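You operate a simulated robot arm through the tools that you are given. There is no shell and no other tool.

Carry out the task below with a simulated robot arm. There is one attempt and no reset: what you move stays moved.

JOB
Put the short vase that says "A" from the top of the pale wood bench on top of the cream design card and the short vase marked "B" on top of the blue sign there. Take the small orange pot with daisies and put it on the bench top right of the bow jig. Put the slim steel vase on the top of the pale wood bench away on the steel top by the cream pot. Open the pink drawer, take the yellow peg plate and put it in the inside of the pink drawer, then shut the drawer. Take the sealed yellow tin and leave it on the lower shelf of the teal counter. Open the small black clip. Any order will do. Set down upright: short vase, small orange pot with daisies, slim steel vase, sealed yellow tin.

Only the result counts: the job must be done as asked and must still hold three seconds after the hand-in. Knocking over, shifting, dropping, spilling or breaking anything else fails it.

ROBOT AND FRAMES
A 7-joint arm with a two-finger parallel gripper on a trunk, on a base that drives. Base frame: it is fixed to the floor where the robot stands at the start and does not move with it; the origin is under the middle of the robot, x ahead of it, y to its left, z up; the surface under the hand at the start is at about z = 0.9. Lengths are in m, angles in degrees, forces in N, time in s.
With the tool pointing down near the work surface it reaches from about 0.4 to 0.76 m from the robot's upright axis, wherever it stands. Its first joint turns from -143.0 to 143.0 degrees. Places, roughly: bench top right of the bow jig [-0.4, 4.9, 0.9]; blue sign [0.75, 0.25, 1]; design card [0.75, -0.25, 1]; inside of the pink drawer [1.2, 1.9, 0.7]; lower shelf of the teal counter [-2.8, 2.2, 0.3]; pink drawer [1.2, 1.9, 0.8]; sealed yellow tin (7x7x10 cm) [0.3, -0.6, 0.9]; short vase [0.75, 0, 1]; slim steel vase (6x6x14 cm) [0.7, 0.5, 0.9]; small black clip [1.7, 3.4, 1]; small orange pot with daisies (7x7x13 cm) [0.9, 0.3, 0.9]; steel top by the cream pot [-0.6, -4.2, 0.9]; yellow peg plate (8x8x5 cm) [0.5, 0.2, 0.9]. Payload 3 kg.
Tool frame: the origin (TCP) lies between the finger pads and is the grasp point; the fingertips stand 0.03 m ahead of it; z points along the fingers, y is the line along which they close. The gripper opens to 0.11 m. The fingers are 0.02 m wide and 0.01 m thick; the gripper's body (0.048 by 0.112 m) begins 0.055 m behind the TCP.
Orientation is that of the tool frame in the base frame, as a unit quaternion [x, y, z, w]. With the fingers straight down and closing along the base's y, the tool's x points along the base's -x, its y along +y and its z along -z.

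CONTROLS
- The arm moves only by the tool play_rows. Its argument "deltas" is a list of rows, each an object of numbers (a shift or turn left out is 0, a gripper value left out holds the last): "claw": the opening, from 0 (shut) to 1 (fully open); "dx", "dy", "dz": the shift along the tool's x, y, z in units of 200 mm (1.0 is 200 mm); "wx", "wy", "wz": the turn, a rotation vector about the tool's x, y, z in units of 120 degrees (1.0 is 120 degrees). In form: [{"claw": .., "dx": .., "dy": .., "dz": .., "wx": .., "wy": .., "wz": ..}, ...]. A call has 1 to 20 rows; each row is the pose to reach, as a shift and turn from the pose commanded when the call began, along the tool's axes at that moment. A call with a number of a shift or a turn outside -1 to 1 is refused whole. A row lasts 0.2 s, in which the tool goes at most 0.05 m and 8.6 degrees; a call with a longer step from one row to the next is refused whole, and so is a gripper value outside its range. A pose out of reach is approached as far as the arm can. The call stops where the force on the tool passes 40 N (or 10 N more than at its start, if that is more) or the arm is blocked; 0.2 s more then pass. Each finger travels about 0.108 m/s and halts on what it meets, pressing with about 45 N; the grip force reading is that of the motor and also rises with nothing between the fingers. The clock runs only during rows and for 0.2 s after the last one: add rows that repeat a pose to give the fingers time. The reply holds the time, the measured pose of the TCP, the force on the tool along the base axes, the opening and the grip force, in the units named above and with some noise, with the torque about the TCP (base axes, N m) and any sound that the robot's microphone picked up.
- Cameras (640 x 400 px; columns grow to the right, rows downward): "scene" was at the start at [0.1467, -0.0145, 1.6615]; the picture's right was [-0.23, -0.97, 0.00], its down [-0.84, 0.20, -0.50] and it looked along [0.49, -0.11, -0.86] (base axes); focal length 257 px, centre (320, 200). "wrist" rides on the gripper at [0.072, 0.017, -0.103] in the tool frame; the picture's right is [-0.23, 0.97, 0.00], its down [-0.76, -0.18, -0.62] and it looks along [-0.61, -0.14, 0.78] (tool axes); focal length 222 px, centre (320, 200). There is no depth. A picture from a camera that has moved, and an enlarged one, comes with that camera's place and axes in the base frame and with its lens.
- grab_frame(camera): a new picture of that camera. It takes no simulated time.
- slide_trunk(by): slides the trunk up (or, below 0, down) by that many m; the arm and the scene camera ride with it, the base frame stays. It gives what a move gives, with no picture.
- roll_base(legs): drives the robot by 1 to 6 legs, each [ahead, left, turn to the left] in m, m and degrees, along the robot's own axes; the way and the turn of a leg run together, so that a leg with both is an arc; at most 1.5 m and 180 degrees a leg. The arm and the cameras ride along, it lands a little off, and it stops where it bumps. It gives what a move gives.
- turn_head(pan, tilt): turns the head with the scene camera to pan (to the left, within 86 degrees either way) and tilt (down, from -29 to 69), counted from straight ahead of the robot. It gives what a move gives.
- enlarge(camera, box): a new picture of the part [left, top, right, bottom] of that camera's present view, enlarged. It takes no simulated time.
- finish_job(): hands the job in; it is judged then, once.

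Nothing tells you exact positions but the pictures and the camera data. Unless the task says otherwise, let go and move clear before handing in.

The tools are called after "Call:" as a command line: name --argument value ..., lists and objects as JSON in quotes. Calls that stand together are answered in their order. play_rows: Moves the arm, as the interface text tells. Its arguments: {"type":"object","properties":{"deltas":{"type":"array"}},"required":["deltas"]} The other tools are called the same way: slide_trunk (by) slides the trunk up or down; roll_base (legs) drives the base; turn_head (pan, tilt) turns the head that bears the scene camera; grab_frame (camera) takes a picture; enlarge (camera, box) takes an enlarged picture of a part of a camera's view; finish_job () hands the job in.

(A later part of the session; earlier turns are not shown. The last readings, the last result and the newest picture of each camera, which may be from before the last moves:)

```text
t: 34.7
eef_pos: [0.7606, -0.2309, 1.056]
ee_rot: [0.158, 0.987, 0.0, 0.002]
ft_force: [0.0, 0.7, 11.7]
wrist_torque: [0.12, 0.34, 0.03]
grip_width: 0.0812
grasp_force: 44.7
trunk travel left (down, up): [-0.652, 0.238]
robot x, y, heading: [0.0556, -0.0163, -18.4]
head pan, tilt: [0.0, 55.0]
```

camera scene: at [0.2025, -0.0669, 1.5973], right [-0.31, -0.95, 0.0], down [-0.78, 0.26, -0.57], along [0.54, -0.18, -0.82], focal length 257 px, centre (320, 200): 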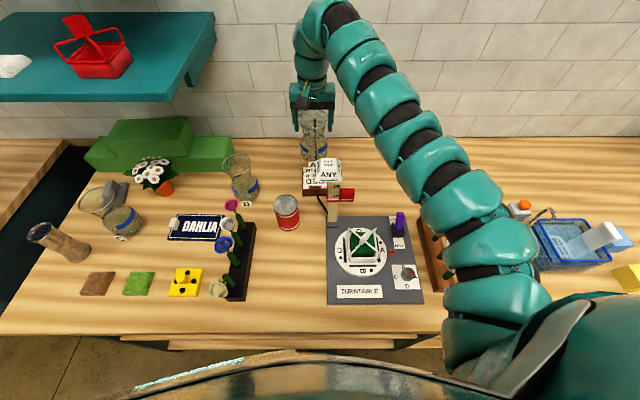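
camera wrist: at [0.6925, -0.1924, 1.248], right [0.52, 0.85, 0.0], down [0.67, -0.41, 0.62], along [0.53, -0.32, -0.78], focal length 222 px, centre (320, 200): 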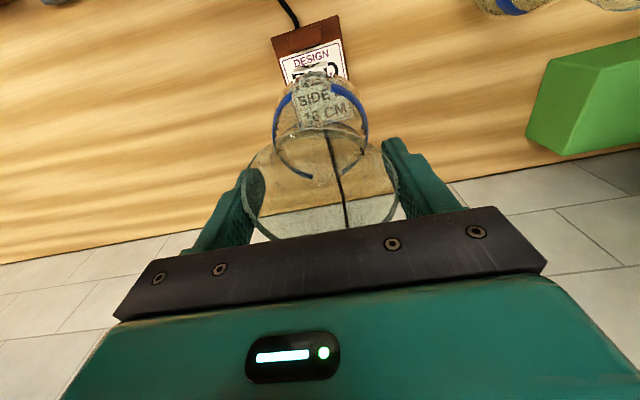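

Contact: the force went to +12 N with the vase on the card. I'll ease up 1.5 mm, open the fingers and check before withdrawing.

Call:
play_rows --deltas '[{"dz": -0.007}, {"dz": -0.007, "claw": 0.75}, {"dz": -0.007, "claw": 0.85}, {"dz": -0.007, "claw": 1.0}, {"dz": -0.007, "claw": 1.0}]'

Call:
slide_trunk --by 0.15

Call:
grab_frame --camera "wrist"

Call:
grab_frame --camera "scene"

```text
t: 35.9
eef_pos: [0.76, -0.231, 1.0568]
ee_rot: [0.159, 0.987, 0.0, 0.0]
ft_force: [-1.0, 0.1, -0.6]
wrist_torque: [-0.06, 0.03, 0.0]
grip_width: 0.1097
grasp_force: 0.2
trunk travel left (down, up): [-0.652, 0.238]
robot x, y, heading: [0.0548, -0.0166, -18.5]
head pan, tilt: [0.0, 55.0]
```

```text
t: 37.7
eef_pos: [0.7607, -0.232, 1.2059]
ee_rot: [0.159, 0.987, 0.0, 0.0]
ft_force: [-1.0, 0.3, 0.7]
wrist_torque: [0.05, 0.05, -0.02]
grip_width: 0.1101
grasp_force: 0.0
trunk travel left (down, up): [-0.802, 0.088]
robot x, y, heading: [0.0548, -0.0197, -18.3]
head pan, tilt: [0.0, 55.0]
```

```text
taken
camera wrist: at [0.6978, -0.1932, 1.3095], right [0.52, 0.85, 0.0], down [0.67, -0.41, 0.62], along [0.53, -0.32, -0.78], focal length 222 px, centre (320, 200)
```

wrist: 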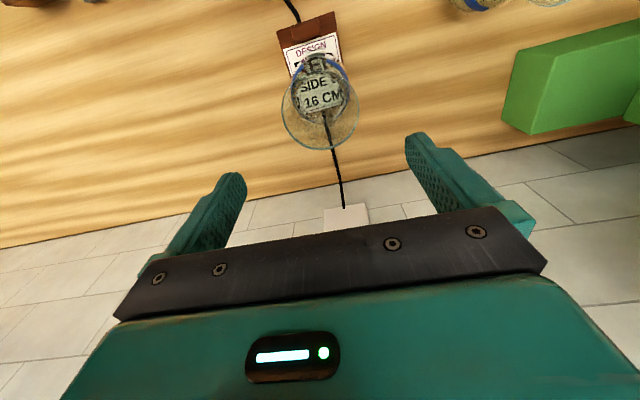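

```text
taken
camera scene: at [0.2024, -0.0657, 1.6693], right [-0.31, -0.95, 0.0], down [-0.78, 0.26, -0.57], along [0.54, -0.18, -0.82], focal length 257 px, centre (320, 200)
```

scene: 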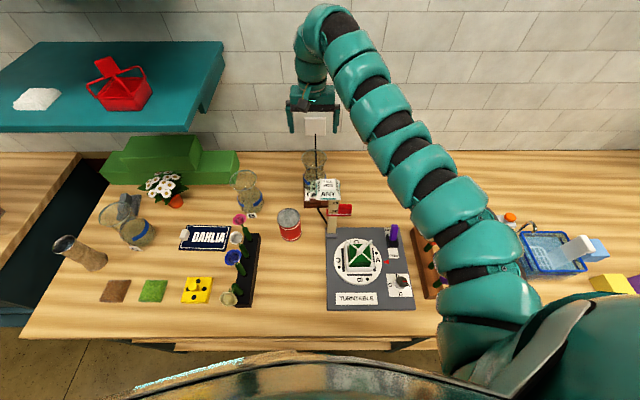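

Vase A stands on the card. Next is vase B: its rim centre should be near [0.753, 0.003], so I'll move above it.

Call:
play_rows --deltas '[{"dy": 0.2, "dx": 0.08}, {"dy": 0.4, "dx": 0.16}, {"dy": 0.6, "dx": 0.24}, {"dy": 0.8, "dx": 0.32}, {"dy": 0.95, "dx": 0.405}]'

Call:
play_rows --deltas '[{"dy": 0.153, "dx": 0.0}, {"dy": 0.153, "dx": 0.0}]'

Call:
grab_frame --camera "wrist"

Call:
grab_frame --camera "scene"

```text
t: 38.9
eef_pos: [0.745, -0.0256, 1.2062]
ee_rot: [0.161, 0.987, -0.001, -0.001]
ft_force: [-0.7, 0.9, -0.7]
wrist_torque: [-0.02, -0.02, -0.01]
grip_width: 0.1103
grasp_force: 0.0
trunk travel left (down, up): [-0.802, 0.088]
robot x, y, heading: [0.0537, -0.0208, -18.2]
head pan, tilt: [0.0, 55.0]
```

```text
t: 39.5
eef_pos: [0.7548, 0.0004, 1.206]
ee_rot: [0.16, 0.987, 0.002, 0.0]
ft_force: [-0.5, -0.4, 0.8]
wrist_torque: [0.03, 0.0, 0.0]
grip_width: 0.1103
grasp_force: 0.0
trunk travel left (down, up): [-0.802, 0.088]
robot x, y, heading: [0.0578, -0.0151, -18.4]
head pan, tilt: [0.0, 55.0]
```

```text
taken
camera wrist: at [0.692, 0.0387, 1.31], right [0.52, 0.85, 0.0], down [0.67, -0.41, 0.62], along [0.53, -0.32, -0.78], focal length 222 px, centre (320, 200)
```

wrist: 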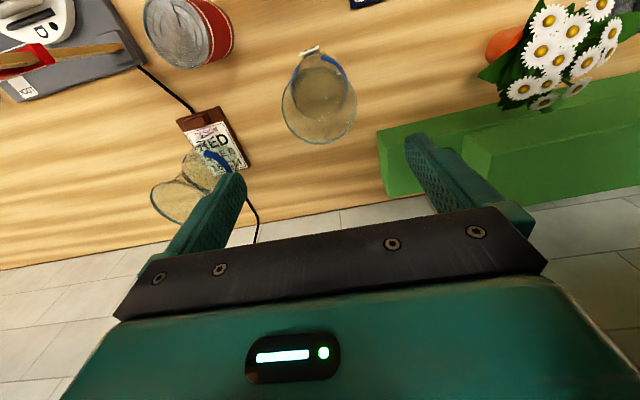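

```text
taken
camera scene: at [0.2023, -0.069, 1.6693], right [-0.31, -0.95, 0.0], down [-0.78, 0.26, -0.57], along [0.54, -0.18, -0.82], focal length 257 px, centre (320, 200)
```

scene: 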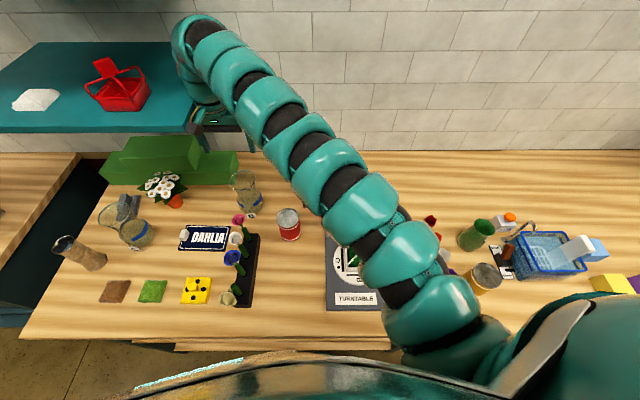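

The hand is over vase B, but the teal wall shelf may be very close to the wrist. I'll look at that clearance before doing anything else.

Call:
turn_head --pan 25 --tilt 25

Call:
grab_frame --camera "scene"

Call:
turn_head --pan 45 --tilt 30

Call:
grab_frame --camera "scene"

```text
t: 40.4
eef_pos: [0.7554, 0.0027, 1.207]
ee_rot: [0.159, 0.987, 0.0, -0.001]
ft_force: [-0.1, 0.1, 0.3]
wrist_torque: [0.02, 0.02, -0.01]
grip_width: 0.1099
grasp_force: 0.1
trunk travel left (down, up): [-0.802, 0.088]
robot x, y, heading: [0.0545, -0.0172, -18.4]
head pan, tilt: [25.0, 25.0]
```

```text
taken
camera scene: at [0.2254, -0.0324, 1.7133], right [0.12, -0.99, 0.0], down [-0.42, -0.05, -0.91], along [0.9, 0.11, -0.42], focal length 257 px, centre (320, 200)
```

scene: 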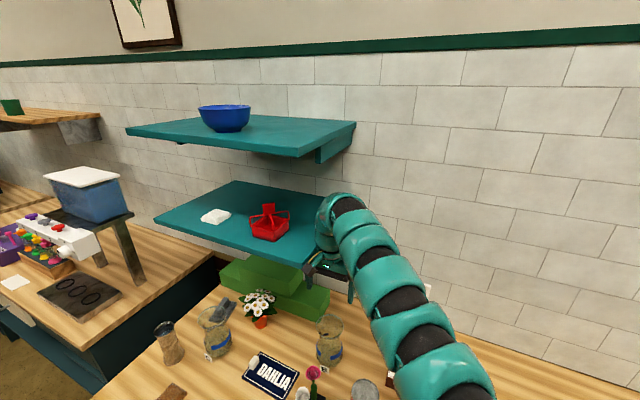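

```text
t: 41.2
eef_pos: [0.7528, 0.0034, 1.2074]
ee_rot: [0.16, 0.987, 0.0, 0.001]
ft_force: [0.3, 0.6, 0.8]
wrist_torque: [-0.01, -0.02, -0.03]
grip_width: 0.11
grasp_force: 0.1
trunk travel left (down, up): [-0.802, 0.088]
robot x, y, heading: [0.0584, -0.0189, -18.2]
head pan, tilt: [45.0, 30.0]
```

```text
taken
camera scene: at [0.2146, -0.0024, 1.7054], right [0.45, -0.89, 0.0], down [-0.45, -0.22, -0.87], along [0.77, 0.39, -0.5], focal length 257 px, centre (320, 200)
```

scene: 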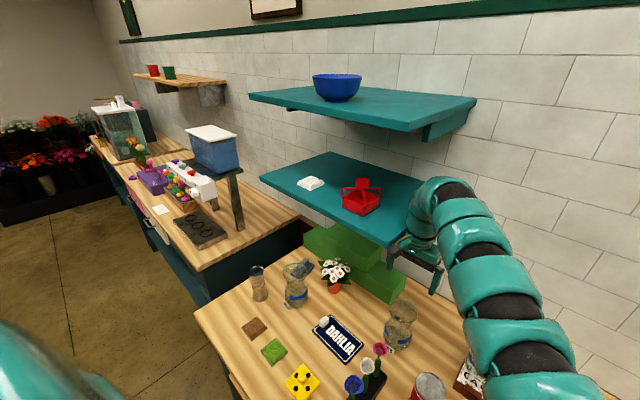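

The shelf's right front corner is about at n=0.68, u=0.28, z=1.28, which is nearly touching the hand. I'll back straight out toward the robot, then pitch the tool about 30° so the hand leans away from the shelf.

Call:
play_rows --deltas '[{"dx": 0.2}, {"dx": 0.4}, {"dx": 0.6}, {"dx": 0.75}]'

Call:
play_rows --deltas '[{"wy": -0.06}, {"wy": -0.12}, {"wy": -0.18}, {"wy": -0.25}, {"wy": -0.25}]'

Call:
grab_frame --camera "wrist"

Call:
grab_frame --camera "scene"

```text
t: 42.2
eef_pos: [0.6402, 0.0422, 1.2046]
ee_rot: [0.158, 0.987, 0.0, -0.002]
ft_force: [-0.5, 0.3, 0.0]
wrist_torque: [-0.02, -0.03, 0.02]
grip_width: 0.1098
grasp_force: 0.0
out of reach, approached as far as the arm can: row 4
trunk travel left (down, up): [-0.802, 0.088]
robot x, y, heading: [0.0558, -0.0173, -18.3]
head pan, tilt: [45.0, 30.0]
```

```text
t: 43.3
eef_pos: [0.6709, 0.0532, 1.2245]
ee_rot: [0.094, 0.991, 0.02, 0.09]
ft_force: [-7.3, -20.5, -5.5]
wrist_torque: [1.8, -0.35, -0.61]
grip_width: 0.1099
grasp_force: 0.1
out of reach, approached as far as the arm can: row 1, 2, 3, 4
trunk travel left (down, up): [-0.802, 0.088]
robot x, y, heading: [0.054, -0.0215, -18.6]
head pan, tilt: [45.0, 30.0]
stopped in row 5: the force on the tool passed its limit at 191 N (the readings are from after the stop); the commanded pose is now the measured one
```

```text
taken
camera wrist: at [0.5856, 0.0813, 1.3131], right [0.4, 0.91, 0.09], down [0.59, -0.33, 0.74], along [0.7, -0.24, -0.67], focal length 222 px, centre (320, 200)
```

wrist: 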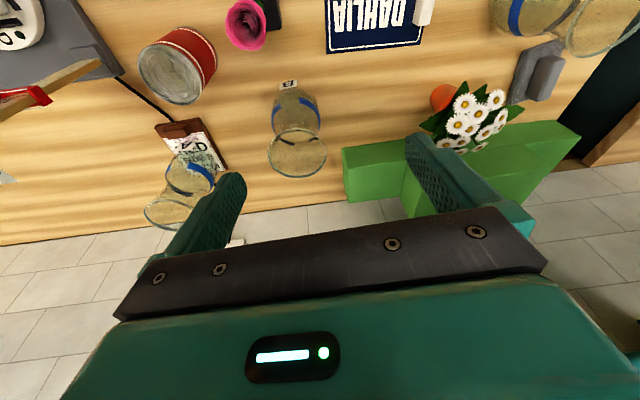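

```text
taken
camera scene: at [0.2106, -0.0058, 1.7059], right [0.45, -0.9, 0.0], down [-0.45, -0.22, -0.87], along [0.78, 0.39, -0.5], focal length 257 px, centre (320, 200)
```

scene: 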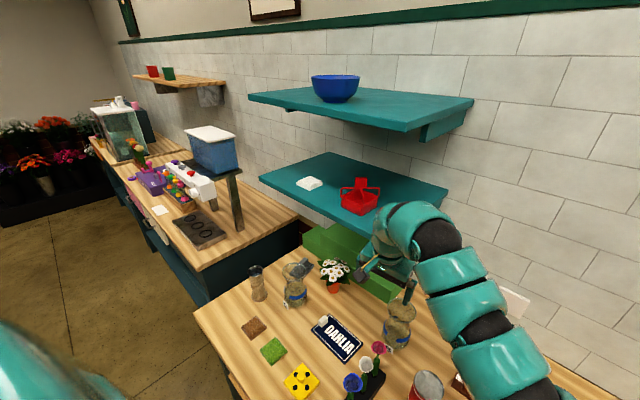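

The pitch move was at the edge of reach, so the arm drifted and touched the shelf end; nothing on the shelf appears to have moved. I'll back off to the right, away from the shelf.

Call:
play_rows --deltas '[{"dy": -0.1}, {"dy": -0.25}, {"dy": -0.4}]'

Call:
grab_frame --camera "scene"

Call:
enlarge --camera "scene" --box '[240, 60, 500, 260]'

```text
t: 44.1
eef_pos: [0.6708, 0.0513, 1.2222]
ee_rot: [0.09, 0.992, 0.019, 0.089]
ft_force: [0.0, 0.1, -0.7]
wrist_torque: [-0.03, 0.0, 0.0]
grip_width: 0.1097
grasp_force: 0.1
out of reach, approached as far as the arm can: row 1, 2, 3
trunk travel left (down, up): [-0.802, 0.088]
robot x, y, heading: [0.0579, -0.0176, -18.4]
head pan, tilt: [45.0, 30.0]
```

```text
taken
camera scene: at [0.2142, -0.0026, 1.7054], right [0.45, -0.89, 0.0], down [-0.45, -0.22, -0.87], along [0.77, 0.39, -0.5], focal length 257 px, centre (320, 200)
```

scene: 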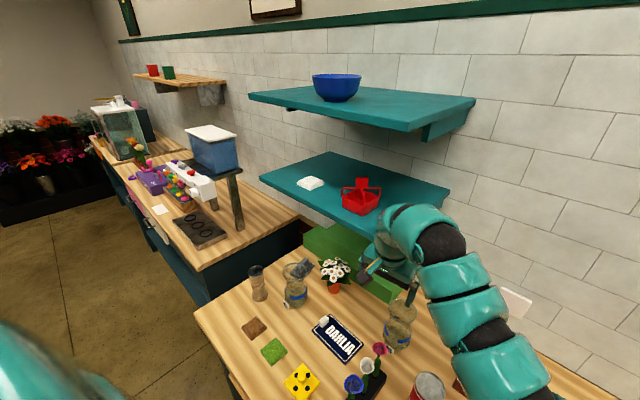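

```text
2.00 times, centred on (370, 160) of scene
camera zoom: at [0.2142, -0.0026, 1.7054], right [0.45, -0.89, 0.0], down [-0.45, -0.22, -0.87], along [0.77, 0.39, -0.5], focal length 515 px, centre (220, 280)
```

zoom: 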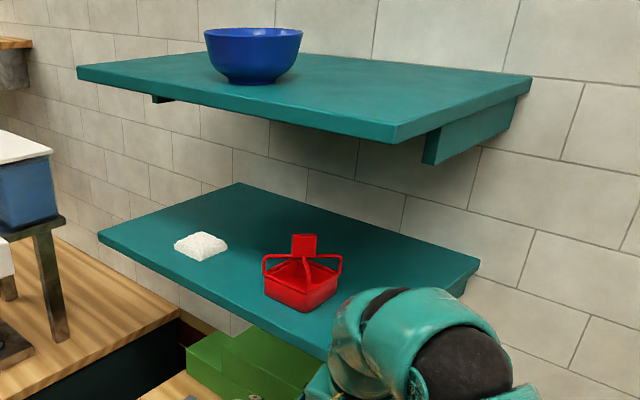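

I'm clear of the shelf now and the contact force is gone. I'll drive the base straight back 25 cm to draw the whole arm away from it, then reorganise.

Call:
roll_base --legs '[[-0.25, 0, 0]]'

Call:
turn_head --pan 0 --tilt 40

Call:
grab_frame --camera "scene"

```text
t: 45.9
eef_pos: [0.4372, 0.1279, 1.2229]
ee_rot: [0.09, 0.992, 0.019, 0.089]
ft_force: [-0.6, 1.2, -0.7]
wrist_torque: [-0.02, -0.03, -0.01]
grip_width: 0.1101
grasp_force: 0.1
trunk travel left (down, up): [-0.802, 0.088]
robot x, y, heading: [-0.1783, 0.0589, -18.3]
head pan, tilt: [45.0, 30.0]
```

```text
t: 47.0
eef_pos: [0.4383, 0.1269, 1.221]
ee_rot: [0.09, 0.992, 0.019, 0.087]
ft_force: [0.3, -0.3, 0.5]
wrist_torque: [0.01, -0.01, 0.02]
grip_width: 0.11
grasp_force: 0.1
trunk travel left (down, up): [-0.802, 0.088]
robot x, y, heading: [-0.1786, 0.0603, -18.3]
head pan, tilt: [0.0, 40.0]
```

```text
taken
camera scene: at [-0.0194, 0.0075, 1.6901], right [-0.32, -0.95, 0.0], down [-0.61, 0.2, -0.77], along [0.73, -0.24, -0.64], focal length 257 px, centre (320, 200)
```

scene: 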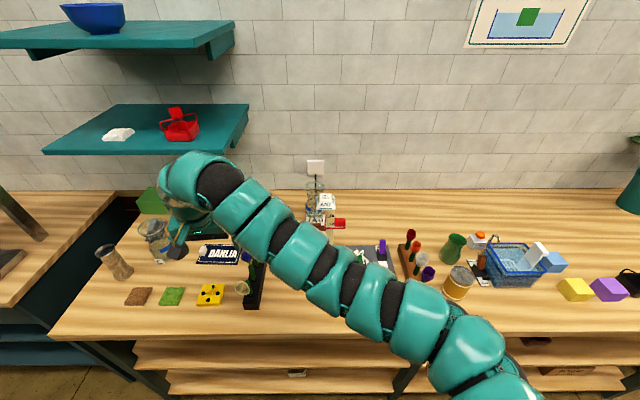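

Now I'm clear with a wider view. Pitching the tool brings the wrist nearer to me, so the hand has to be further out first. I'll move it forward over the open bench, then pitch it about 35°.

Call:
play_rows --deltas '[{"dx": -0.163, "dy": -0.086, "dz": 0.024}, {"dx": -0.326, "dy": -0.172, "dz": 0.048}, {"dx": -0.489, "dy": -0.258, "dz": 0.072}, {"dx": -0.652, "dy": -0.345, "dz": 0.095}]'

Call:
play_rows --deltas '[{"wx": 0.0124, "wy": -0.0527, "wz": 0.0133}, {"wx": 0.0248, "wy": -0.1055, "wz": 0.0265}, {"wx": 0.0372, "wy": -0.158, "wz": 0.0398}, {"wx": 0.0497, "wy": -0.211, "wz": 0.0531}]'

Call:
grab_frame --camera "scene"

Call:
grab_frame --camera "wrist"

```text
t: 48.0
eef_pos: [0.5572, 0.0356, 1.2207]
ee_rot: [0.09, 0.992, 0.02, 0.09]
ft_force: [-0.1, -0.3, 0.4]
wrist_torque: [0.0, 0.01, -0.04]
grip_width: 0.1099
grasp_force: 0.0
trunk travel left (down, up): [-0.802, 0.088]
robot x, y, heading: [-0.176, 0.062, -18.6]
head pan, tilt: [0.0, 40.0]
```

```text
t: 49.0
eef_pos: [0.5563, 0.0354, 1.2214]
ee_rot: [0.152, 0.941, -0.047, 0.299]
ft_force: [0.5, -0.2, 0.4]
wrist_torque: [-0.02, 0.01, -0.01]
grip_width: 0.11
grasp_force: 0.0
trunk travel left (down, up): [-0.802, 0.088]
robot x, y, heading: [-0.1772, 0.059, -19.0]
head pan, tilt: [0.0, 40.0]
```

```text
taken
camera scene: at [-0.0199, 0.0084, 1.6901], right [-0.32, -0.95, 0.0], down [-0.61, 0.2, -0.77], along [0.73, -0.24, -0.64], focal length 257 px, centre (320, 200)
```

scene: 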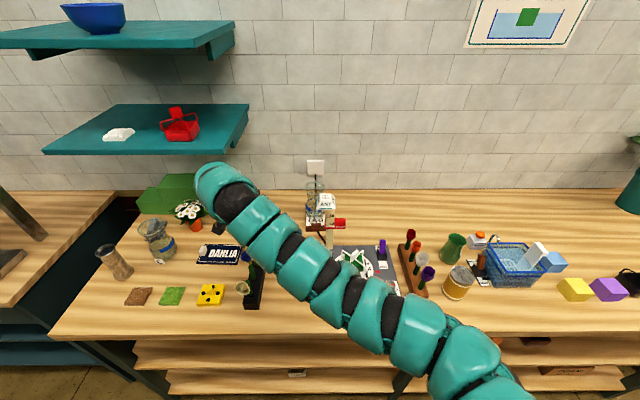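

```text
taken
camera wrist: at [0.4487, 0.0896, 1.2646], right [0.48, 0.87, 0.13], down [0.19, -0.25, 0.95], along [0.85, -0.43, -0.29], focal length 222 px, centre (320, 200)
```

wrist: 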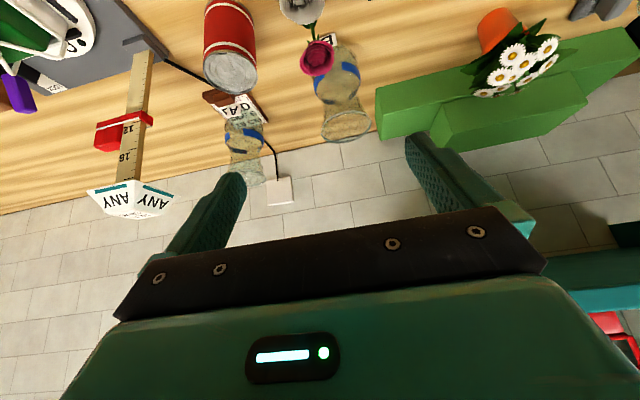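

The pitch worked. However, a tall pink flower near vase B (about n=0.57, u=0.22, z=1.07) would foul the camera in this pose. Instead I'll yaw the tool 90° and lean the hand 25° to the right, which keeps it clear of both the shelf and the flower.

Call:
play_rows --deltas '[{"wx": 0.0054, "wy": 0.03, "wz": 0.0597}, {"wx": 0.0108, "wy": 0.06, "wz": 0.1193}, {"wx": 0.0163, "wy": 0.09, "wz": 0.179}, {"wx": 0.0217, "wy": 0.12, "wz": 0.2386}, {"wx": 0.0271, "wy": 0.15, "wz": 0.2983}, {"wx": 0.0325, "wy": 0.18, "wz": 0.358}, {"wx": 0.038, "wy": 0.21, "wz": 0.4176}, {"wx": 0.0434, "wy": 0.24, "wz": 0.4773}, {"wx": 0.0488, "wy": 0.27, "wz": 0.537}, {"wx": 0.0542, "wy": 0.3, "wz": 0.5966}, {"wx": 0.0597, "wy": 0.33, "wz": 0.6563}, {"wx": 0.0651, "wy": 0.36, "wz": 0.7159}, {"wx": 0.0705, "wy": 0.39, "wz": 0.7756}]'

Call:
grab_frame --camera "scene"

Call:
grab_frame --camera "wrist"

```text
t: 51.8
eef_pos: [0.5541, 0.0374, 1.221]
ee_rot: [0.792, 0.571, 0.175, -0.128]
ft_force: [0.2, -0.1, -0.6]
wrist_torque: [-0.01, 0.03, -0.02]
grip_width: 0.11
grasp_force: 0.1
trunk travel left (down, up): [-0.802, 0.088]
robot x, y, heading: [-0.1765, 0.0591, -18.5]
head pan, tilt: [0.0, 40.0]
```

```text
taken
camera scene: at [-0.0195, 0.0069, 1.69], right [-0.32, -0.95, 0.0], down [-0.61, 0.2, -0.77], along [0.73, -0.24, -0.64], focal length 257 px, centre (320, 200)
```

scene: 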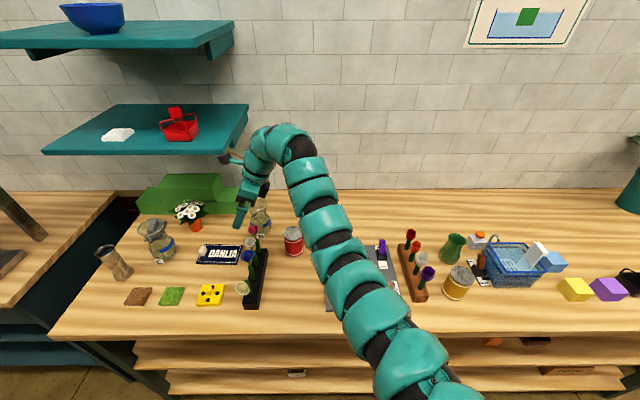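

```text
taken
camera wrist: at [0.5792, 0.0516, 1.3461], right [0.86, -0.5, -0.1], down [-0.47, -0.85, 0.24], along [-0.21, -0.16, -0.97], focal length 222 px, centre (320, 200)
```

wrist: 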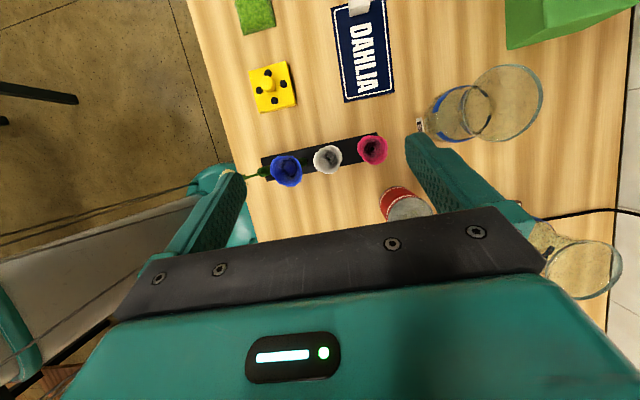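

The hand now leans right with the camera above it, and vase B, the flowers and the sign are all in view. I'll add 10° more lean, lower slightly, and drive forward to bring the hand over vase B.

Call:
play_rows --deltas '[{"wy": 0.042}, {"wy": 0.0833}, {"wy": 0.0833}]'

Call:
slide_trunk --by -0.06

Call:
roll_base --legs '[[0.15, 0.0, 0]]'

Call:
grab_frame --camera "wrist"

Call:
grab_frame --camera "scene"

```text
t: 52.6
eef_pos: [0.5557, 0.0362, 1.2216]
ee_rot: [0.772, 0.56, 0.243, -0.178]
ft_force: [0.0, -0.2, 0.6]
wrist_torque: [0.0, 0.0, 0.01]
grip_width: 0.1099
grasp_force: 0.0
trunk travel left (down, up): [-0.802, 0.088]
robot x, y, heading: [-0.1814, 0.0601, -18.7]
head pan, tilt: [0.0, 40.0]
```

```text
t: 53.6
eef_pos: [0.5554, 0.0357, 1.1622]
ee_rot: [0.773, 0.559, 0.243, -0.177]
ft_force: [1.2, -0.1, -0.6]
wrist_torque: [-0.01, 0.03, -0.02]
grip_width: 0.1102
grasp_force: 0.1
trunk travel left (down, up): [-0.742, 0.148]
robot x, y, heading: [-0.1749, 0.0586, -18.9]
head pan, tilt: [0.0, 40.0]
```

```text
t: 55.0
eef_pos: [0.702, -0.0164, 1.1612]
ee_rot: [0.774, 0.557, 0.243, -0.179]
ft_force: [-0.1, -0.6, 0.5]
wrist_torque: [0.01, 0.02, 0.04]
grip_width: 0.1099
grasp_force: 0.1
trunk travel left (down, up): [-0.742, 0.148]
robot x, y, heading: [-0.0336, 0.0077, -18.8]
head pan, tilt: [0.0, 40.0]
```

```text
taken
camera wrist: at [0.7185, -0.021, 1.2873], right [0.86, -0.48, -0.13], down [-0.48, -0.88, 0.07], along [-0.15, 0.0, -0.99], focal length 222 px, centre (320, 200)
```

wrist: 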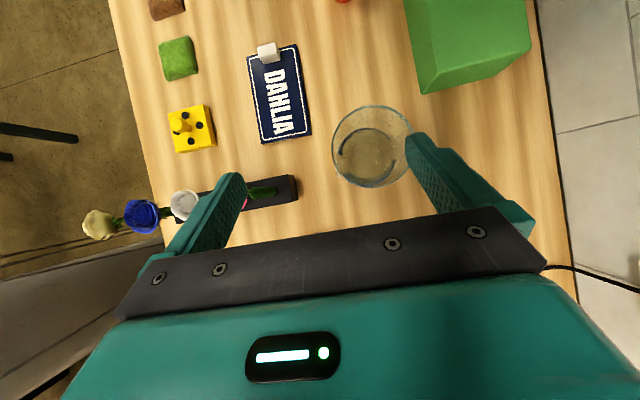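

```text
taken
camera scene: at [0.1268, -0.0424, 1.6298], right [-0.32, -0.95, 0.0], down [-0.61, 0.21, -0.77], along [0.72, -0.24, -0.64], focal length 257 px, centre (320, 200)
```

scene: 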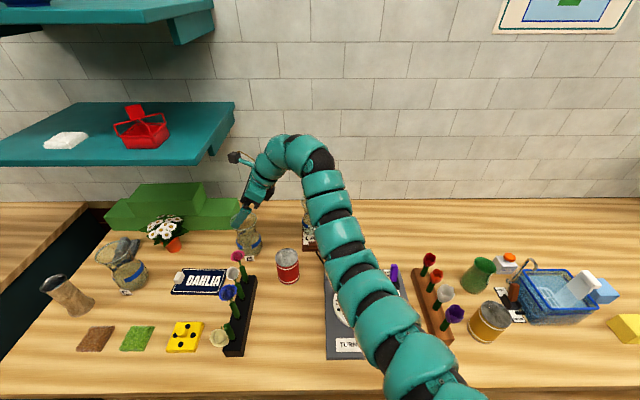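

Vase B's rim centre is at about [0.7545, 0.001], consistent with before. I'll shift over it and check clearance before descending.

Call:
play_rows --deltas '[{"dx": 0.068, "dy": 0.11, "dz": 0.047}, {"dx": 0.136, "dy": 0.2215, "dz": 0.094}, {"dx": 0.136, "dy": 0.2215, "dz": 0.094}]'

Call:
grab_frame --camera "wrist"

Call:
enlarge --camera "scene" --box '[130, 80, 350, 280]'

```text
t: 55.8
eef_pos: [0.7527, -0.0001, 1.1587]
ee_rot: [0.774, 0.557, 0.242, -0.178]
ft_force: [0.3, -0.4, 0.1]
wrist_torque: [0.0, -0.02, 0.03]
grip_width: 0.1101
grasp_force: 0.1
trunk travel left (down, up): [-0.742, 0.148]
robot x, y, heading: [-0.0325, 0.0092, -19.0]
head pan, tilt: [0.0, 40.0]
```

```text
taken
camera wrist: at [0.7693, -0.0068, 1.286], right [0.86, -0.48, -0.14], down [-0.48, -0.87, 0.08], along [-0.15, 0.0, -0.99], focal length 222 px, centre (320, 200)
```

wrist: 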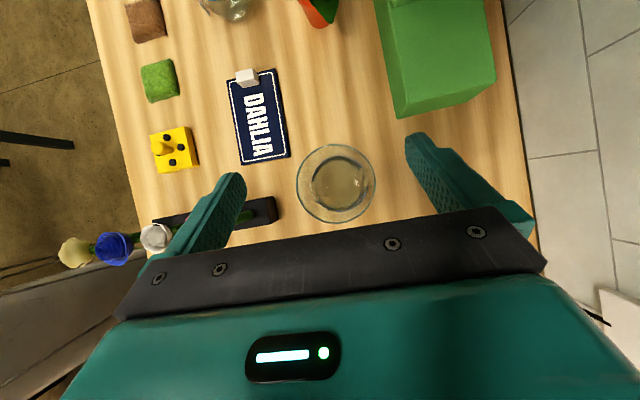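

```text
2.00 times, centred on (240, 180) of scene
camera zoom: at [0.1269, -0.0438, 1.6297], right [-0.32, -0.95, 0.0], down [-0.61, 0.21, -0.77], along [0.72, -0.24, -0.64], focal length 515 px, centre (480, 240)
```

zoom: 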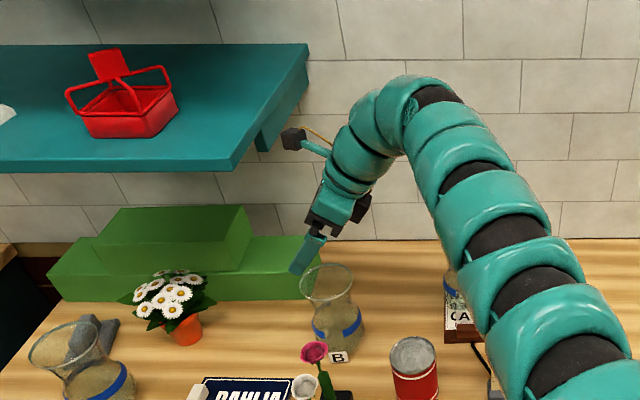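

The shelf clearance is good and the rim is within 3 mm of centre. Now lowering over vase B with the trunk.

Call:
play_rows --deltas '[{"dy": 0.014}, {"dy": 0.014}]'

Call:
slide_trunk --by -0.07

Call:
grab_frame --camera "wrist"

Call:
enlarge --camera "scene" --box '[130, 40, 350, 240]'

```text
t: 56.4
eef_pos: [0.751, 0.0011, 1.1609]
ee_rot: [0.774, 0.558, 0.242, -0.177]
ft_force: [-1.3, 0.3, -0.3]
wrist_torque: [-0.04, -0.02, 0.02]
grip_width: 0.11
grasp_force: 0.1
out of reach, approached as far as the arm can: row 1, 2
trunk travel left (down, up): [-0.742, 0.148]
robot x, y, heading: [-0.0317, 0.008, -18.5]
head pan, tilt: [0.0, 40.0]
```

```text
t: 57.4
eef_pos: [0.7508, 0.0013, 1.0918]
ee_rot: [0.774, 0.558, 0.242, -0.177]
ft_force: [-0.2, 0.3, 0.0]
wrist_torque: [0.02, 0.02, 0.0]
grip_width: 0.1102
grasp_force: 0.0
trunk travel left (down, up): [-0.672, 0.218]
robot x, y, heading: [-0.0304, 0.0133, -18.6]
head pan, tilt: [0.0, 40.0]
```

```text
taken
camera wrist: at [0.7677, -0.0044, 1.2176], right [0.86, -0.48, -0.13], down [-0.48, -0.87, 0.08], along [-0.15, 0.0, -0.99], focal length 222 px, centre (320, 200)
```

wrist: 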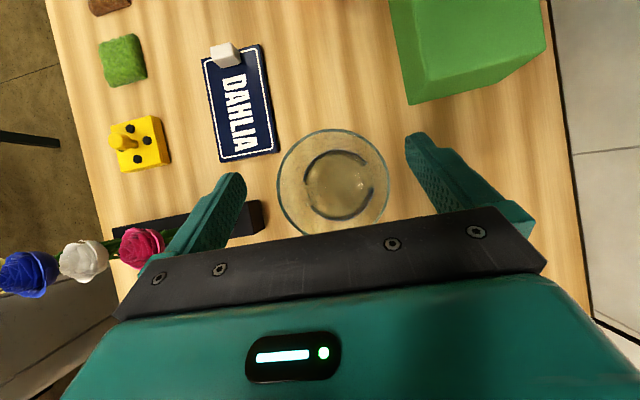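

```text
2.00 times, centred on (240, 140) of scene
camera zoom: at [0.1249, -0.0417, 1.5601], right [-0.32, -0.95, 0.0], down [-0.61, 0.21, -0.77], along [0.73, -0.25, -0.64], focal length 515 px, centre (480, 320)
```

zoom: 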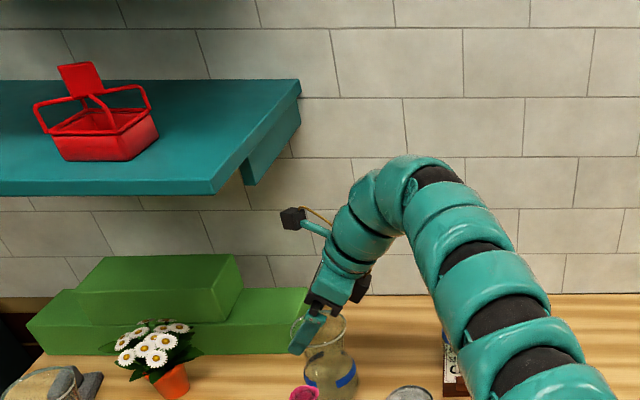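

The arm is at full stretch, 5 mm short of centre. I'll raise a little, drive the base 4 cm nearer and re-centre with the arm.

Call:
slide_trunk --by 0.05

Call:
roll_base --legs '[[0.04, 0.0, 0]]'

Call:
grab_frame --camera "wrist"

```text
t: 58.4
eef_pos: [0.7507, 0.0007, 1.1415]
ee_rot: [0.774, 0.557, 0.242, -0.176]
ft_force: [-0.4, -0.4, 0.7]
wrist_torque: [0.0, 0.02, -0.02]
grip_width: 0.1099
grasp_force: 0.2
trunk travel left (down, up): [-0.722, 0.168]
robot x, y, heading: [-0.0316, 0.0112, -18.7]
head pan, tilt: [0.0, 40.0]
```

```text
t: 59.2
eef_pos: [0.7903, -0.0117, 1.14]
ee_rot: [0.775, 0.557, 0.242, -0.178]
ft_force: [1.5, -1.1, -0.7]
wrist_torque: [0.02, 0.03, 0.01]
grip_width: 0.1102
grasp_force: 0.0
trunk travel left (down, up): [-0.722, 0.168]
robot x, y, heading: [0.0043, -0.0029, -18.6]
head pan, tilt: [0.0, 40.0]
```

```text
taken
camera wrist: at [0.8069, -0.0174, 1.2654], right [0.86, -0.48, -0.14], down [-0.48, -0.87, 0.08], along [-0.16, 0.0, -0.99], focal length 222 px, centre (320, 200)
```

wrist: 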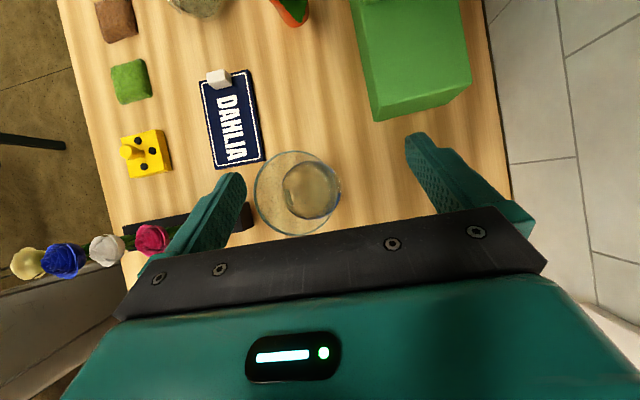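

Now I have slack: the rim centre is at [0.757, 0.0005]. I'll move back 3.5 cm in n to centre, then check before descending.

Call:
play_rows --deltas '[{"dy": -0.09, "dx": 0.002, "dz": 0.002}, {"dy": -0.177, "dx": 0.004, "dz": 0.004}, {"dy": -0.177, "dx": 0.004, "dz": 0.004}]'

Call:
slide_trunk --by -0.05

Call:
grab_frame --camera "wrist"

```text
t: 60.0
eef_pos: [0.7549, 0.0004, 1.1406]
ee_rot: [0.774, 0.558, 0.242, -0.176]
ft_force: [-0.6, -0.5, -0.4]
wrist_torque: [-0.03, 0.0, -0.02]
grip_width: 0.11
grasp_force: 0.0
trunk travel left (down, up): [-0.722, 0.168]
robot x, y, heading: [0.0065, 0.0, -18.6]
head pan, tilt: [0.0, 40.0]
```

```text
t: 61.0
eef_pos: [0.7539, -0.0002, 1.0919]
ee_rot: [0.774, 0.558, 0.242, -0.176]
ft_force: [0.0, -0.5, 0.7]
wrist_torque: [-0.01, -0.01, -0.02]
grip_width: 0.1098
grasp_force: 0.1
trunk travel left (down, up): [-0.672, 0.218]
robot x, y, heading: [0.0025, -0.0005, -18.5]
head pan, tilt: [0.0, 40.0]
```

```text
taken
camera wrist: at [0.7721, -0.0053, 1.2172], right [0.86, -0.48, -0.13], down [-0.48, -0.87, 0.08], along [-0.15, 0.0, -0.99], focal length 222 px, centre (320, 200)
```

wrist: 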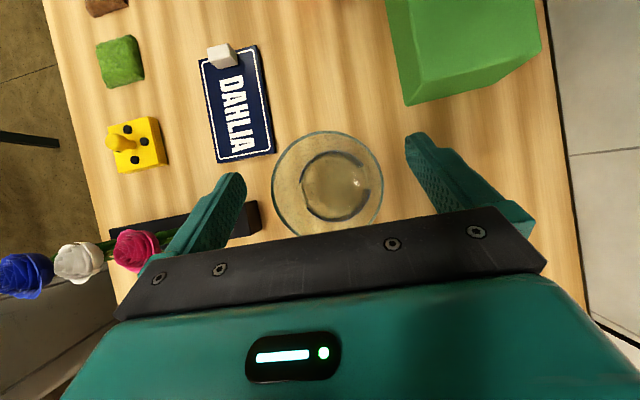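

Centred to within a couple of millimetres. Lowering the last 4.7 cm, then closing.

Call:
slide_trunk --by -0.047

Call:
grab_frame --camera "wrist"

```text
t: 61.8
eef_pos: [0.7545, -0.0009, 1.0434]
ee_rot: [0.774, 0.558, 0.242, -0.177]
ft_force: [0.4, 0.6, -0.1]
wrist_torque: [-0.01, 0.01, 0.0]
grip_width: 0.1099
grasp_force: 0.0
trunk travel left (down, up): [-0.625, 0.265]
robot x, y, heading: [0.0046, -0.0035, -18.5]
head pan, tilt: [0.0, 40.0]
```

```text
taken
camera wrist: at [0.7721, -0.0053, 1.1702], right [0.86, -0.48, -0.13], down [-0.48, -0.87, 0.08], along [-0.15, 0.0, -0.99], focal length 222 px, centre (320, 200)
```

wrist: 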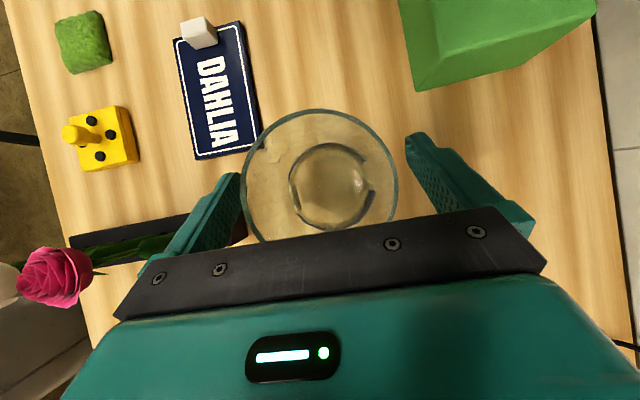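

The fingers straddle the rim evenly. Because of the lean, I'll shift 1 cm along the tool's x so the rim meets the middle of the pads, then close.

Call:
play_rows --deltas '[{"dx": 0.0525, "claw": 1.0}, {"dx": 0.0525, "claw": 0.85}, {"dx": 0.0525, "claw": 0.77}, {"dx": 0.0525, "claw": 0.7}, {"dx": 0.0525, "claw": 0.6}, {"dx": 0.0525, "claw": 0.6}]'

Call:
grab_frame --camera "wrist"

Call:
enlarge --camera "scene" --box '[130, 40, 350, 240]'

```text
t: 63.2
eef_pos: [0.7589, 0.0075, 1.0497]
ee_rot: [0.774, 0.557, 0.243, -0.176]
ft_force: [-0.4, -0.6, 0.0]
wrist_torque: [-0.02, -0.11, 0.04]
grip_width: 0.0809
grasp_force: 44.8
trunk travel left (down, up): [-0.625, 0.265]
robot x, y, heading: [0.0051, -0.0036, -18.5]
head pan, tilt: [0.0, 40.0]
```

```text
taken
camera wrist: at [0.7752, 0.0027, 1.1756], right [0.86, -0.48, -0.13], down [-0.48, -0.87, 0.08], along [-0.15, 0.0, -0.99], focal length 222 px, centre (320, 200)
```

wrist: 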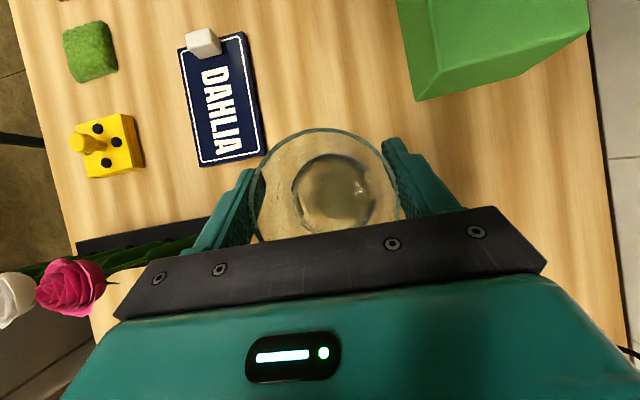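

```text
2.00 times, centred on (240, 140) of scene
camera zoom: at [0.1617, -0.0541, 1.5131], right [-0.32, -0.95, 0.0], down [-0.61, 0.21, -0.77], along [0.73, -0.24, -0.64], focal length 515 px, centre (480, 320)
```

zoom: 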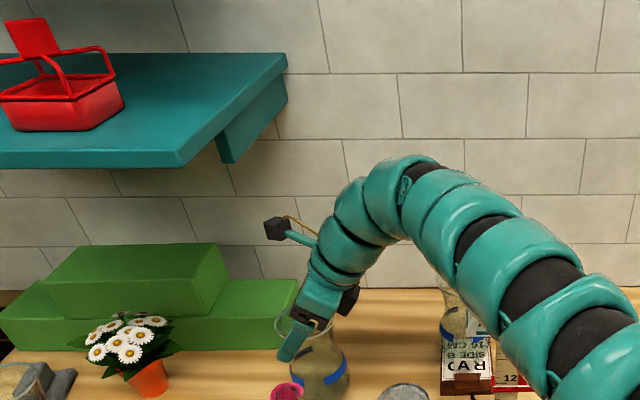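

Vase B is gripped. I'll lift it 4.5 cm so it stays under the shelf line, and carry it diagonally to the free part of the sign, right of its white clip.

Call:
slide_trunk --by 0.045

Call:
play_rows --deltas '[{"dx": 0.0973, "dy": -0.124, "dz": 0.0694}, {"dx": 0.1946, "dy": -0.248, "dz": 0.1388}, {"dx": 0.2919, "dy": -0.372, "dz": 0.2082}, {"dx": 0.3892, "dy": -0.496, "dz": 0.2776}, {"dx": 0.4865, "dy": -0.62, "dz": 0.347}, {"dx": 0.4865, "dy": -0.62, "dz": 0.347}]'

Call:
grab_frame --camera "wrist"

Call:
enlarge --camera "scene" --box '[80, 40, 320, 260]'

```text
t: 64.1
eef_pos: [0.7589, 0.0077, 1.0933]
ee_rot: [0.774, 0.558, 0.241, -0.178]
ft_force: [0.3, -0.6, -6.5]
wrist_torque: [0.06, 0.02, -0.01]
grip_width: 0.0807
grasp_force: 45.1
trunk travel left (down, up): [-0.67, 0.22]
robot x, y, heading: [0.0045, -0.006, -18.6]
head pan, tilt: [0.0, 40.0]
```

```text
t: 65.5
eef_pos: [0.6797, 0.1619, 1.0918]
ee_rot: [0.775, 0.557, 0.242, -0.177]
ft_force: [0.5, -0.2, -5.6]
wrist_torque: [0.02, 0.02, 0.0]
grip_width: 0.0809
grasp_force: 45.1
trunk travel left (down, up): [-0.67, 0.22]
robot x, y, heading: [0.0055, -0.0025, -18.7]
head pan, tilt: [0.0, 40.0]
```

```text
taken
camera wrist: at [0.6963, 0.1567, 1.2183], right [0.86, -0.49, -0.13], down [-0.48, -0.87, 0.08], along [-0.15, 0.0, -0.99], focal length 222 px, centre (320, 200)
```

wrist: 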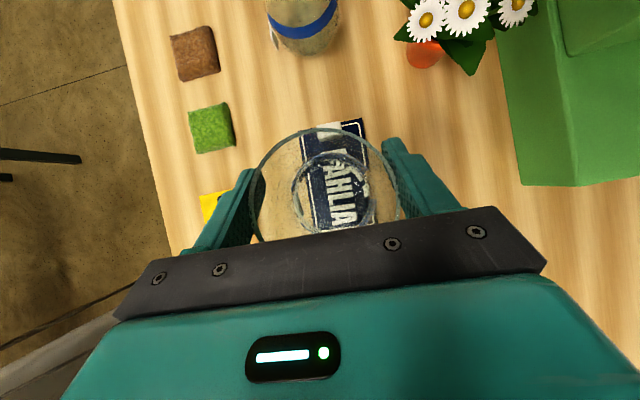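

```text
1.82 times, centred on (200, 150) of scene
camera zoom: at [0.1629, -0.0546, 1.5579], right [-0.32, -0.95, 0.0], down [-0.61, 0.21, -0.77], along [0.73, -0.24, -0.64], focal length 468 px, centre (538, 291)
```

zoom: 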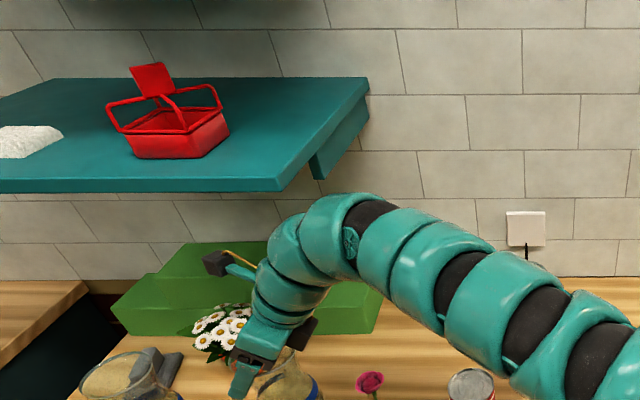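

The landing spot works out at n≈0.595, u≈0.36, on the sign and clear of the clip. I'll lower most of the way with the trunk, then finish in small arm steps.

Call:
slide_trunk --by -0.026

Call:
play_rows --deltas '[{"dx": -0.0058, "dz": 0.0082}, {"dx": -0.0087, "dz": 0.0123}]'

Call:
grab_frame --camera "wrist"

```text
t: 66.2
eef_pos: [0.6778, 0.1617, 1.066]
ee_rot: [0.774, 0.558, 0.242, -0.178]
ft_force: [0.0, 0.4, -6.9]
wrist_torque: [0.05, 0.0, -0.01]
grip_width: 0.0809
grasp_force: 44.9
trunk travel left (down, up): [-0.644, 0.246]
robot x, y, heading: [0.0052, 0.0021, -18.7]
head pan, tilt: [0.0, 40.0]
```

```text
t: 66.8
eef_pos: [0.6804, 0.1631, 1.0643]
ee_rot: [0.774, 0.557, 0.242, -0.178]
ft_force: [-1.0, -0.2, -5.9]
wrist_torque: [0.07, -0.01, -0.01]
grip_width: 0.0809
grasp_force: 44.6
trunk travel left (down, up): [-0.644, 0.246]
robot x, y, heading: [0.0036, -0.001, -18.7]
head pan, tilt: [0.0, 40.0]
```

```text
taken
camera wrist: at [0.6961, 0.1579, 1.1895], right [0.86, -0.48, -0.13], down [-0.48, -0.87, 0.08], along [-0.15, 0.0, -0.99], focal length 222 px, centre (320, 200)
```

wrist: 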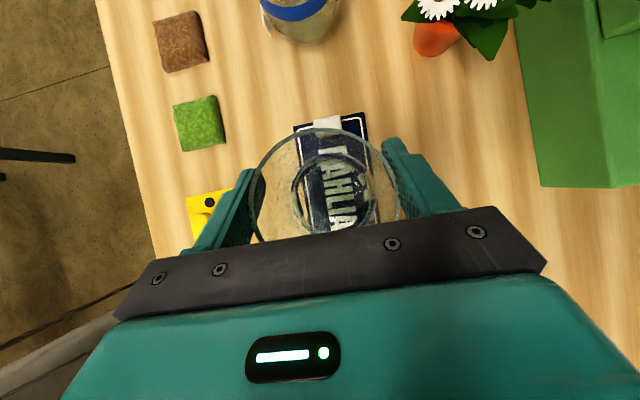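

The vase is hovering over the sign with the clip clear of it. Lowering in 1.5–2 mm steps until contact.

Call:
play_rows --deltas '[{"dx": -0.0058, "dz": 0.0082}]'

Call:
play_rows --deltas '[{"dx": -0.0058, "dz": 0.0082}]'

Call:
play_rows --deltas '[{"dx": -0.0044, "dz": 0.0062}]'

```text
t: 67.2
eef_pos: [0.6781, 0.1629, 1.0603]
ee_rot: [0.774, 0.558, 0.242, -0.178]
ft_force: [0.1, 0.0, -6.5]
wrist_torque: [0.05, -0.02, 0.02]
grip_width: 0.0808
grasp_force: 45.2
trunk travel left (down, up): [-0.644, 0.246]
robot x, y, heading: [0.0038, -0.0022, -18.6]
head pan, tilt: [0.0, 40.0]
```

```text
t: 67.6
eef_pos: [0.678, 0.1615, 1.0585]
ee_rot: [0.774, 0.557, 0.243, -0.177]
ft_force: [-0.2, -0.2, -5.0]
wrist_torque: [0.05, -0.05, 0.0]
grip_width: 0.0809
grasp_force: 44.7
trunk travel left (down, up): [-0.644, 0.246]
robot x, y, heading: [0.0026, 0.0004, -18.6]
head pan, tilt: [0.0, 40.0]
```

```text
t: 68.0
eef_pos: [0.6778, 0.1629, 1.0597]
ee_rot: [0.774, 0.557, 0.244, -0.176]
ft_force: [0.3, -0.5, 4.9]
wrist_torque: [-0.22, -0.11, -0.03]
grip_width: 0.0808
grasp_force: 44.9
trunk travel left (down, up): [-0.644, 0.246]
robot x, y, heading: [-0.001, 0.0003, -18.6]
head pan, tilt: [0.0, 40.0]
```

Contact at about 5 N. Releasing and then rising straight up.

Call:
play_rows --deltas '[{"dx": 0.0015, "dz": -0.002, "claw": 0.75}, {"dx": 0.0015, "dz": -0.002, "claw": 0.85}, {"dx": 0.0015, "dz": -0.002, "claw": 1.0}, {"dx": 0.0015, "dz": -0.002, "claw": 1.0}]'

Call:
slide_trunk --by 0.1

Call:
grab_frame --camera "wrist"

Call:
turn_head --pan 15 --tilt 45

Call:
grab_frame --camera "scene"

```text
t: 69.0
eef_pos: [0.6769, 0.1625, 1.0602]
ee_rot: [0.774, 0.557, 0.242, -0.177]
ft_force: [-0.6, -0.3, 0.1]
wrist_torque: [-0.03, -0.04, 0.05]
grip_width: 0.11
grasp_force: 0.1
trunk travel left (down, up): [-0.644, 0.246]
robot x, y, heading: [0.0019, 0.0011, -18.6]
head pan, tilt: [0.0, 40.0]
```

```text
t: 70.4
eef_pos: [0.6773, 0.1634, 1.1595]
ee_rot: [0.775, 0.557, 0.242, -0.176]
ft_force: [0.4, 0.3, -0.9]
wrist_torque: [-0.03, 0.04, 0.01]
grip_width: 0.1099
grasp_force: 0.0
trunk travel left (down, up): [-0.744, 0.146]
robot x, y, heading: [0.0038, -0.0065, -18.6]
head pan, tilt: [0.0, 40.0]
```

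```text
taken
camera wrist: at [0.6953, 0.1574, 1.285], right [0.86, -0.48, -0.13], down [-0.48, -0.87, 0.08], along [-0.15, 0.0, -0.99], focal length 222 px, centre (320, 200)
```

wrist: 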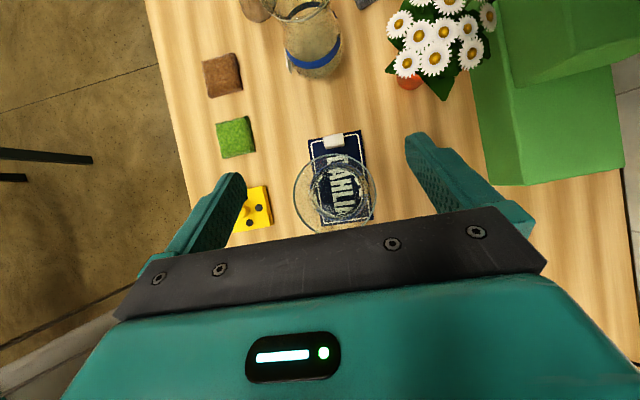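

```text
t: 71.1
eef_pos: [0.6779, 0.1631, 1.1577]
ee_rot: [0.774, 0.557, 0.242, -0.177]
ft_force: [0.1, 0.0, -0.6]
wrist_torque: [-0.01, 0.01, 0.02]
grip_width: 0.1099
grasp_force: 0.1
trunk travel left (down, up): [-0.744, 0.146]
robot x, y, heading: [0.0024, -0.0019, -18.7]
head pan, tilt: [15.0, 45.0]
```

```text
taken
camera scene: at [0.1626, -0.0322, 1.6248], right [-0.06, -1.0, 0.0], down [-0.71, 0.05, -0.71], along [0.71, -0.05, -0.71], focal length 257 px, centre (320, 200)
```

scene: 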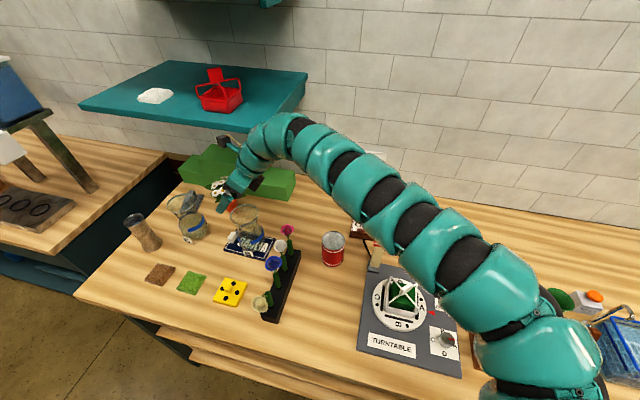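

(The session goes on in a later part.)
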